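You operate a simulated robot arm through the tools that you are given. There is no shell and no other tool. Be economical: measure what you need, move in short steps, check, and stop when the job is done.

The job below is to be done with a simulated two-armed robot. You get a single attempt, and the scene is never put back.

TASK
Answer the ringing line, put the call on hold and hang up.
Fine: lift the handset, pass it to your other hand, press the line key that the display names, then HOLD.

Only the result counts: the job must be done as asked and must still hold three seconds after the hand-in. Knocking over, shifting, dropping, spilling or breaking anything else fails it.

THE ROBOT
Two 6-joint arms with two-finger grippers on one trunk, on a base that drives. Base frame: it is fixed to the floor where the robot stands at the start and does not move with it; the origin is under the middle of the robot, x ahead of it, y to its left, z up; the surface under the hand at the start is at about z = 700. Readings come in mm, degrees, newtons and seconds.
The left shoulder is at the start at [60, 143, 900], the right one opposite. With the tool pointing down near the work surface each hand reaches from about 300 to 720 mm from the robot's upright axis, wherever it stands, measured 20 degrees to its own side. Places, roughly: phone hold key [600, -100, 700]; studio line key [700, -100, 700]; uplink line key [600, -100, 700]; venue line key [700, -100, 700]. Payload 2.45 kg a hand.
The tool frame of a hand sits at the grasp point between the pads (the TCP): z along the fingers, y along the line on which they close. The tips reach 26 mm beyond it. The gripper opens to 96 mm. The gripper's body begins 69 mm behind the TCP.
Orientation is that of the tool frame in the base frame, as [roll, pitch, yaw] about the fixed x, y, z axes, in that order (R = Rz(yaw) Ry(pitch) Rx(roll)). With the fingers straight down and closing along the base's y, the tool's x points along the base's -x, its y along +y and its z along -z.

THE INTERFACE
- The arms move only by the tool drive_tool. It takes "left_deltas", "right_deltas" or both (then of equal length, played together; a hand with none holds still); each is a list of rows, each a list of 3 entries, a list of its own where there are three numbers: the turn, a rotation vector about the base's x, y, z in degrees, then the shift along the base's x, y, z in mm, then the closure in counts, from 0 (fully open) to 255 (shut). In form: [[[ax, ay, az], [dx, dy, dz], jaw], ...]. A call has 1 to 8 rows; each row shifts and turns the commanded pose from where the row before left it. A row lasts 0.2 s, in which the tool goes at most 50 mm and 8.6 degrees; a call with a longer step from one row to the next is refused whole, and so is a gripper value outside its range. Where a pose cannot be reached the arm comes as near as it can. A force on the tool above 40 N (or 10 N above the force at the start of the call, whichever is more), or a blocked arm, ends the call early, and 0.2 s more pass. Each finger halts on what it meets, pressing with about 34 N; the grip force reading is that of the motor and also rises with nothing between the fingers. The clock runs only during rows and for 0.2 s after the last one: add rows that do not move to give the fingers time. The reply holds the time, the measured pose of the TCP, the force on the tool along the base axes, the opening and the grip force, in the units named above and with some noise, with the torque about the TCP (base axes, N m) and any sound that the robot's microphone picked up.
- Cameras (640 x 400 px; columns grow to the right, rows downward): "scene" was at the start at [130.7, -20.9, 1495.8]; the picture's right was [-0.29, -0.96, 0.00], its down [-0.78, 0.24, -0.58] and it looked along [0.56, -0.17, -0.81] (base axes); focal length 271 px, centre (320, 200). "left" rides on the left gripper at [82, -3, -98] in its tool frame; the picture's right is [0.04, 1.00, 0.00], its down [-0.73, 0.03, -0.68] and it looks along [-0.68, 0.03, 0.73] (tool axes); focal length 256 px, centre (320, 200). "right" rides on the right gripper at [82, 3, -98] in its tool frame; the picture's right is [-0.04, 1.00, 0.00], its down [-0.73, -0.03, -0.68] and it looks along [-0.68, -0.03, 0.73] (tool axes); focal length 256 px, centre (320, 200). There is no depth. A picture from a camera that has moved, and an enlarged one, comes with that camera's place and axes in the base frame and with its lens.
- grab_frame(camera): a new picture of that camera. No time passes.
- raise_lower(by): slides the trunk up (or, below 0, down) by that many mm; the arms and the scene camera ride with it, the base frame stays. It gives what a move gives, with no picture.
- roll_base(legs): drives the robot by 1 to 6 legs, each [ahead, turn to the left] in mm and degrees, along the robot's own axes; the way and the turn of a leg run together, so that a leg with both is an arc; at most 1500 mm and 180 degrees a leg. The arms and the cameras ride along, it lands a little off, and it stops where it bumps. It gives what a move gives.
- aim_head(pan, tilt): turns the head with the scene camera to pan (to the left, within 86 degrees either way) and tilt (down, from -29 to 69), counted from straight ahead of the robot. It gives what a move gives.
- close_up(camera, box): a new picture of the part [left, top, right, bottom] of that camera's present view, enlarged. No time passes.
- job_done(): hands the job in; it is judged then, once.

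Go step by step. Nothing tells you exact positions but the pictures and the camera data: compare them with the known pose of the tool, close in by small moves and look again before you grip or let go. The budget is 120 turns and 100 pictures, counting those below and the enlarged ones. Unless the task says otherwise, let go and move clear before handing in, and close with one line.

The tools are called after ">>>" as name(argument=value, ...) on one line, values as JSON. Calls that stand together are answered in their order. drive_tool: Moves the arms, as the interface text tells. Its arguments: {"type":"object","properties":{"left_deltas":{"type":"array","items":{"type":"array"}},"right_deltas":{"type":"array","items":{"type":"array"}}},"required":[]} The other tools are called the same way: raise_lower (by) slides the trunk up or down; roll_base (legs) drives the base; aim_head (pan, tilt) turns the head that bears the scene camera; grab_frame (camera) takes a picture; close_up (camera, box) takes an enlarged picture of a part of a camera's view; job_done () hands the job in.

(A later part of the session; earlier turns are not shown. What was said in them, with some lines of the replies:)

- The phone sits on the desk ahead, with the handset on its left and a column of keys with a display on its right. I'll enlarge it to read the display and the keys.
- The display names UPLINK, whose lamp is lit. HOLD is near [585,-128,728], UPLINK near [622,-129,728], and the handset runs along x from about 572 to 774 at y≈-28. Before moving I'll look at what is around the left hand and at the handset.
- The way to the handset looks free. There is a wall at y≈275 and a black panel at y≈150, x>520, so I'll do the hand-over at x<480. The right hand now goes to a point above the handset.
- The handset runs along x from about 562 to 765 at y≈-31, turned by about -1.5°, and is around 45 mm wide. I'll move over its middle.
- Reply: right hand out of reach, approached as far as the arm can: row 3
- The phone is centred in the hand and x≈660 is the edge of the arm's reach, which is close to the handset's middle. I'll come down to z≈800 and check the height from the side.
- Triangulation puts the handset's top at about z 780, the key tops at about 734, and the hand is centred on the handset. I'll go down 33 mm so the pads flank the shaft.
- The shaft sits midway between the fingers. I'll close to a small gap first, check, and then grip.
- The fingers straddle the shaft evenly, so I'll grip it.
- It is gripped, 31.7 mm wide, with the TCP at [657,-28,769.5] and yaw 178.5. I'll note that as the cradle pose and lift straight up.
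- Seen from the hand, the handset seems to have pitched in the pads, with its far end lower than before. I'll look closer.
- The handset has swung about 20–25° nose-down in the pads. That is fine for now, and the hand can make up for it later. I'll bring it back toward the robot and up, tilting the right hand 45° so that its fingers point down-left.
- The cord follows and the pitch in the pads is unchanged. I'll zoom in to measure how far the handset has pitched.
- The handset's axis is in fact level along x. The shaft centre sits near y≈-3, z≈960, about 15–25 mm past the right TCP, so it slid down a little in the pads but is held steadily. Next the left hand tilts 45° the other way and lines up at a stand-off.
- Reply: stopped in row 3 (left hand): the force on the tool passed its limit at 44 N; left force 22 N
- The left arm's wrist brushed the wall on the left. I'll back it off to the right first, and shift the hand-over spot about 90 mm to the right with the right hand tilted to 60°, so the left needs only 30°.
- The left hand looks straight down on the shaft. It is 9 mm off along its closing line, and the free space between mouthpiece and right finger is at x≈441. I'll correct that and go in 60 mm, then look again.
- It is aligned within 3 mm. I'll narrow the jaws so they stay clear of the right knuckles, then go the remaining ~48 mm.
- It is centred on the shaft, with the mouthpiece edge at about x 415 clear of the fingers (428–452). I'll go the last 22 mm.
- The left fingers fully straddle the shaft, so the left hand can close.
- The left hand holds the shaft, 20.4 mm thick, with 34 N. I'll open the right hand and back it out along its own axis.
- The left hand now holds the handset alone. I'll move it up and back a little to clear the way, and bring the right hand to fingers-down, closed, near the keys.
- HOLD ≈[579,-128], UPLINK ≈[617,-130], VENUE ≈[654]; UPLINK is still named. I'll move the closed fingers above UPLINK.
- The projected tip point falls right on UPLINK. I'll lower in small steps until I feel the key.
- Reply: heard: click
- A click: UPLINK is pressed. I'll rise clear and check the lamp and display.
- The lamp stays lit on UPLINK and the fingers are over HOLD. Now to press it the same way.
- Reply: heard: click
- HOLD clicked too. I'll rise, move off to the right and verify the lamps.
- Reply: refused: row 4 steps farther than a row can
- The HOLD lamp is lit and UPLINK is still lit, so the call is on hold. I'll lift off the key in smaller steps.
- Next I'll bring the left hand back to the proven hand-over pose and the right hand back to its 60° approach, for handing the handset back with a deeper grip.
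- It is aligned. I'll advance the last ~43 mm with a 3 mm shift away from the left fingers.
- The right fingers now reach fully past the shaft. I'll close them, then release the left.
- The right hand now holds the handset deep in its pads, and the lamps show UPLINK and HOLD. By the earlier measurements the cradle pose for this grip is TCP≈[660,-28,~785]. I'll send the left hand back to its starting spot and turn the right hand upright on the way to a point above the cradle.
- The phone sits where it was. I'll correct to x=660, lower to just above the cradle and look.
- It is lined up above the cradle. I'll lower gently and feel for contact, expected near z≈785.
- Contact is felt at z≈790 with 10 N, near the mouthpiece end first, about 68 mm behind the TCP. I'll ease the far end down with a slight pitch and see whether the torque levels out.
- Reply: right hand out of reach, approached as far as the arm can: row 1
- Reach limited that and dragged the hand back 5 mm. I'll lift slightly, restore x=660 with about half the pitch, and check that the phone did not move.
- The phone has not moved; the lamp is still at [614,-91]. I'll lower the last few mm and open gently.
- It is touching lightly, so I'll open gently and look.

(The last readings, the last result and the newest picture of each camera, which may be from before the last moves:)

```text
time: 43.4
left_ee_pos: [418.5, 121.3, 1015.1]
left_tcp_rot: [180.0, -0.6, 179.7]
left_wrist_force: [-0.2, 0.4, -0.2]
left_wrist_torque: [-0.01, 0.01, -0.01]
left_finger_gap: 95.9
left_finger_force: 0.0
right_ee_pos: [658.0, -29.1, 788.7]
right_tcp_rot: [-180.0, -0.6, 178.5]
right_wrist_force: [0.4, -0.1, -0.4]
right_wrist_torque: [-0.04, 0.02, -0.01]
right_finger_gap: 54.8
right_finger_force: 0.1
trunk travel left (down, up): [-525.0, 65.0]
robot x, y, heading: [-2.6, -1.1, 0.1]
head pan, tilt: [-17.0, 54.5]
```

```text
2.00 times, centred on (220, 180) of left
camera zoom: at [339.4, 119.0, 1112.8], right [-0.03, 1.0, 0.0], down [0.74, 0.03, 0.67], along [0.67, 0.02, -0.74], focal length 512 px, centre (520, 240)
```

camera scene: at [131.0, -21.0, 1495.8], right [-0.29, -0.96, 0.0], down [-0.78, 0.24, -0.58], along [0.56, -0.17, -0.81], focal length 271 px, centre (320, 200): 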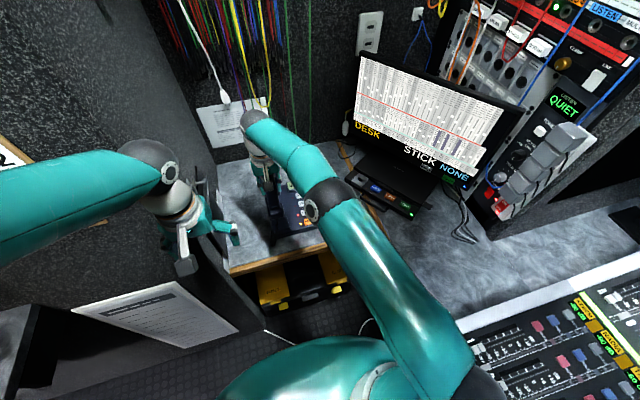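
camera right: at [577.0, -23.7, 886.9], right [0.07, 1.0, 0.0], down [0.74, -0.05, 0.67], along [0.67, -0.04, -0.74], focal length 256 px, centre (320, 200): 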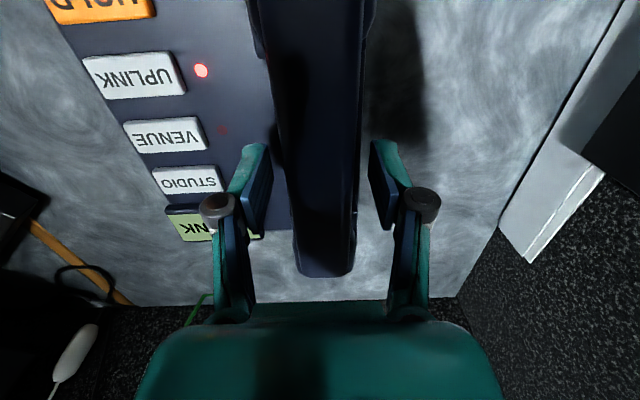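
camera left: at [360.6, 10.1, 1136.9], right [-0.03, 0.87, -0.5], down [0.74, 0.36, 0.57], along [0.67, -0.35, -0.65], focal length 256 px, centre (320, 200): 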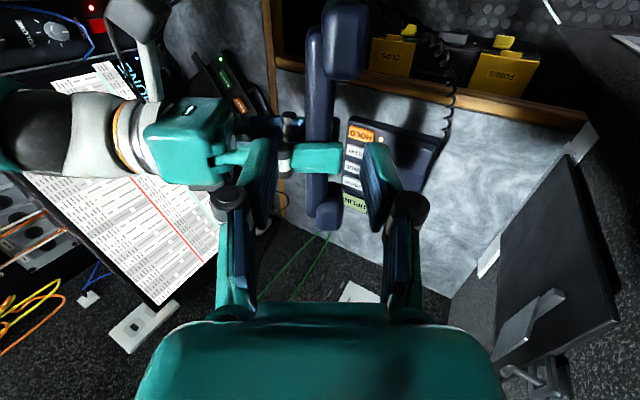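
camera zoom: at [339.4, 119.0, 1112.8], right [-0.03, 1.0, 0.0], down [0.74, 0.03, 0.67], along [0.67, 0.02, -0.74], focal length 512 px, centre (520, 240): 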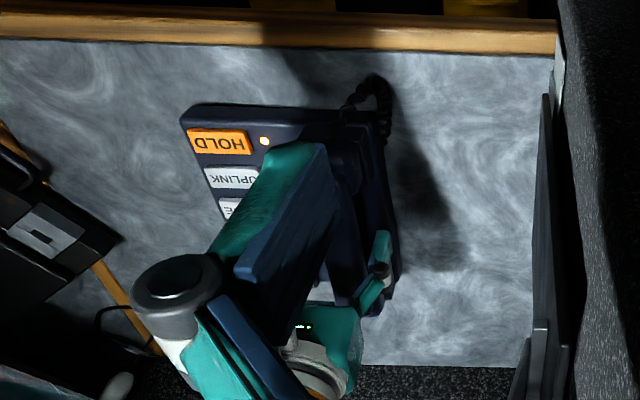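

The handset rests on the cradle. I'll raise the hand straight up and clear, then compare with the opening pictures.

>>> drive_tool(right_deltas=[[[0, 0, 0], [0, 0, 10], 70], [[0, 0, 0], [0, 0, 15], 30], [[0, 0, 0], [-5, 0, 25], 0], [[0, 0, 0], [-20, -10, 30], 0], [[0, 0, 0], [-25, -25, 30], 0], [[0, 0, 0], [-30, -30, 20], 0], [[0, 0, 0], [-30, -30, 20], 0], [[0, 0, 0], [-30, -30, 20], 0]])

>>> drive_tool(right_deltas=[[[0, 0, 0], [-30, -30, 20], 0], [[0, 0, 0], [-30, -30, 20], 0], [[0, 0, 0], [-30, -30, 20], 0], [[0, 0, 0], [-30, -5, 20], 0]])

>>> close_up(camera="scene", box=[240, 160, 360, 260])

>>> close_up(camera="right", box=[320, 100, 480, 240])

>>> close_up(camera="left", box=[120, 100, 280, 260])

```text
time: 45.2
left_ee_pos: [418.5, 121.4, 1015.4]
left_tcp_rot: [-180.0, -0.5, 179.6]
left_wrist_force: [0.6, 0.0, -0.2]
left_wrist_torque: [-0.02, -0.02, 0.01]
left_finger_gap: 96.0
left_finger_force: 0.0
right_ee_pos: [520.8, -154.8, 959.8]
right_tcp_rot: [-179.9, -0.5, 178.5]
right_wrist_force: [-0.4, 0.4, -0.4]
right_wrist_torque: [0.04, -0.01, 0.0]
right_finger_gap: 95.9
right_finger_force: 0.0
trunk travel left (down, up): [-525.0, 65.0]
robot x, y, heading: [-0.5, -0.3, -0.3]
head pan, tilt: [-17.0, 54.5]
```

```text
time: 46.2
left_ee_pos: [417.5, 121.2, 1017.1]
left_tcp_rot: [180.0, -0.5, 179.6]
left_wrist_force: [-0.8, -0.1, 0.1]
left_wrist_torque: [0.03, -0.05, 0.0]
left_finger_gap: 96.1
left_finger_force: 0.2
right_ee_pos: [399.5, -249.5, 1037.7]
right_tcp_rot: [-180.0, -0.6, 178.5]
right_wrist_force: [-0.2, 0.0, 0.2]
right_wrist_torque: [-0.04, -0.03, -0.01]
right_finger_gap: 95.8
right_finger_force: 0.0
trunk travel left (down, up): [-525.0, 65.0]
robot x, y, heading: [-0.8, 2.8, -0.2]
head pan, tilt: [-17.0, 54.5]
```

```text
4.00 times, centred on (300, 210) of scene
camera zoom: at [129.8, -20.6, 1495.9], right [-0.29, -0.96, 0.0], down [-0.78, 0.24, -0.58], along [0.56, -0.17, -0.81], focal length 1082 px, centre (400, 160)
```

zoom: 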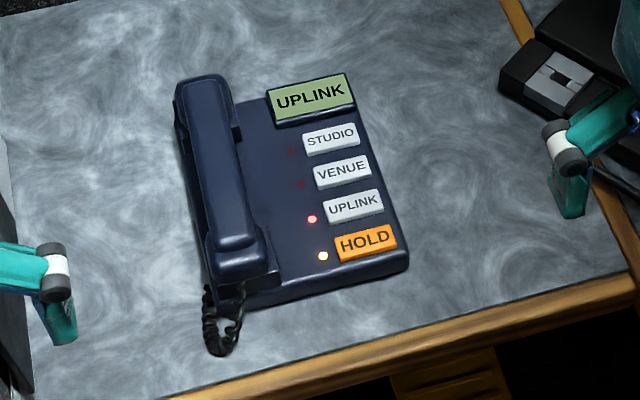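

```text
2.86 times, centred on (400, 170) of right
camera zoom: at [318.4, -243.9, 1135.4], right [0.07, 1.0, 0.0], down [0.74, -0.05, 0.67], along [0.67, -0.04, -0.74], focal length 731 px, centre (91, 286)
```

zoom: 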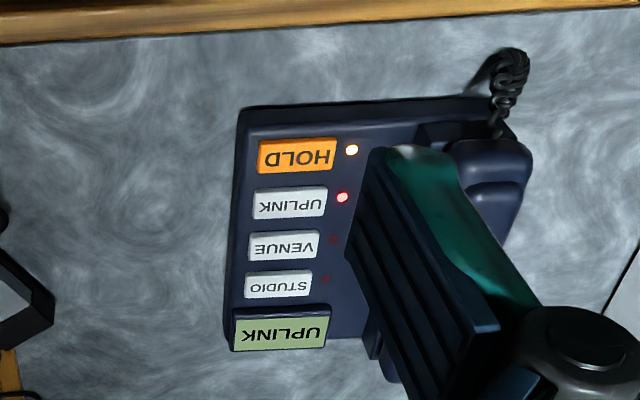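

```text
2.50 times, centred on (200, 180) of left
camera zoom: at [338.4, 119.3, 1113.1], right [-0.03, 1.0, 0.0], down [0.74, 0.03, 0.67], along [0.67, 0.02, -0.74], focal length 640 px, centre (620, 250)
```

zoom: 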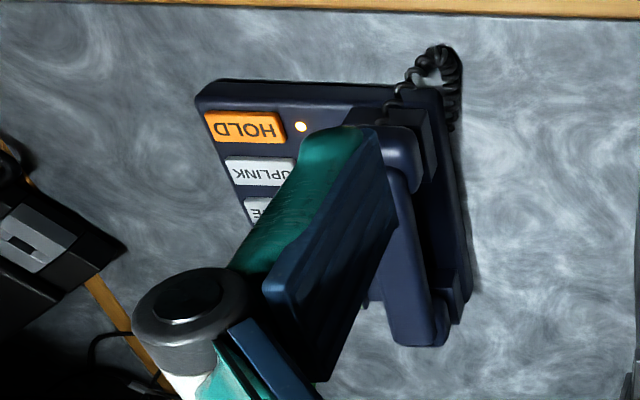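

The handset is seated within 2–3 mm of where it started, the phone has not moved, and the UPLINK and HOLD lamps are lit. Both hands are clear, so I'm handing in.

>>> job_done()

```text
The job is handed in.
```

I answered the UPLINK call, passed the handset from the right hand to the left, put the call on HOLD and hung the handset back on its cradle. The UPLINK and HOLD lamps were lit at hand-in. While lining up, the left arm briefly pressed something on its left, most likely the wall (44 N), and nothing looked shifted afterwards.
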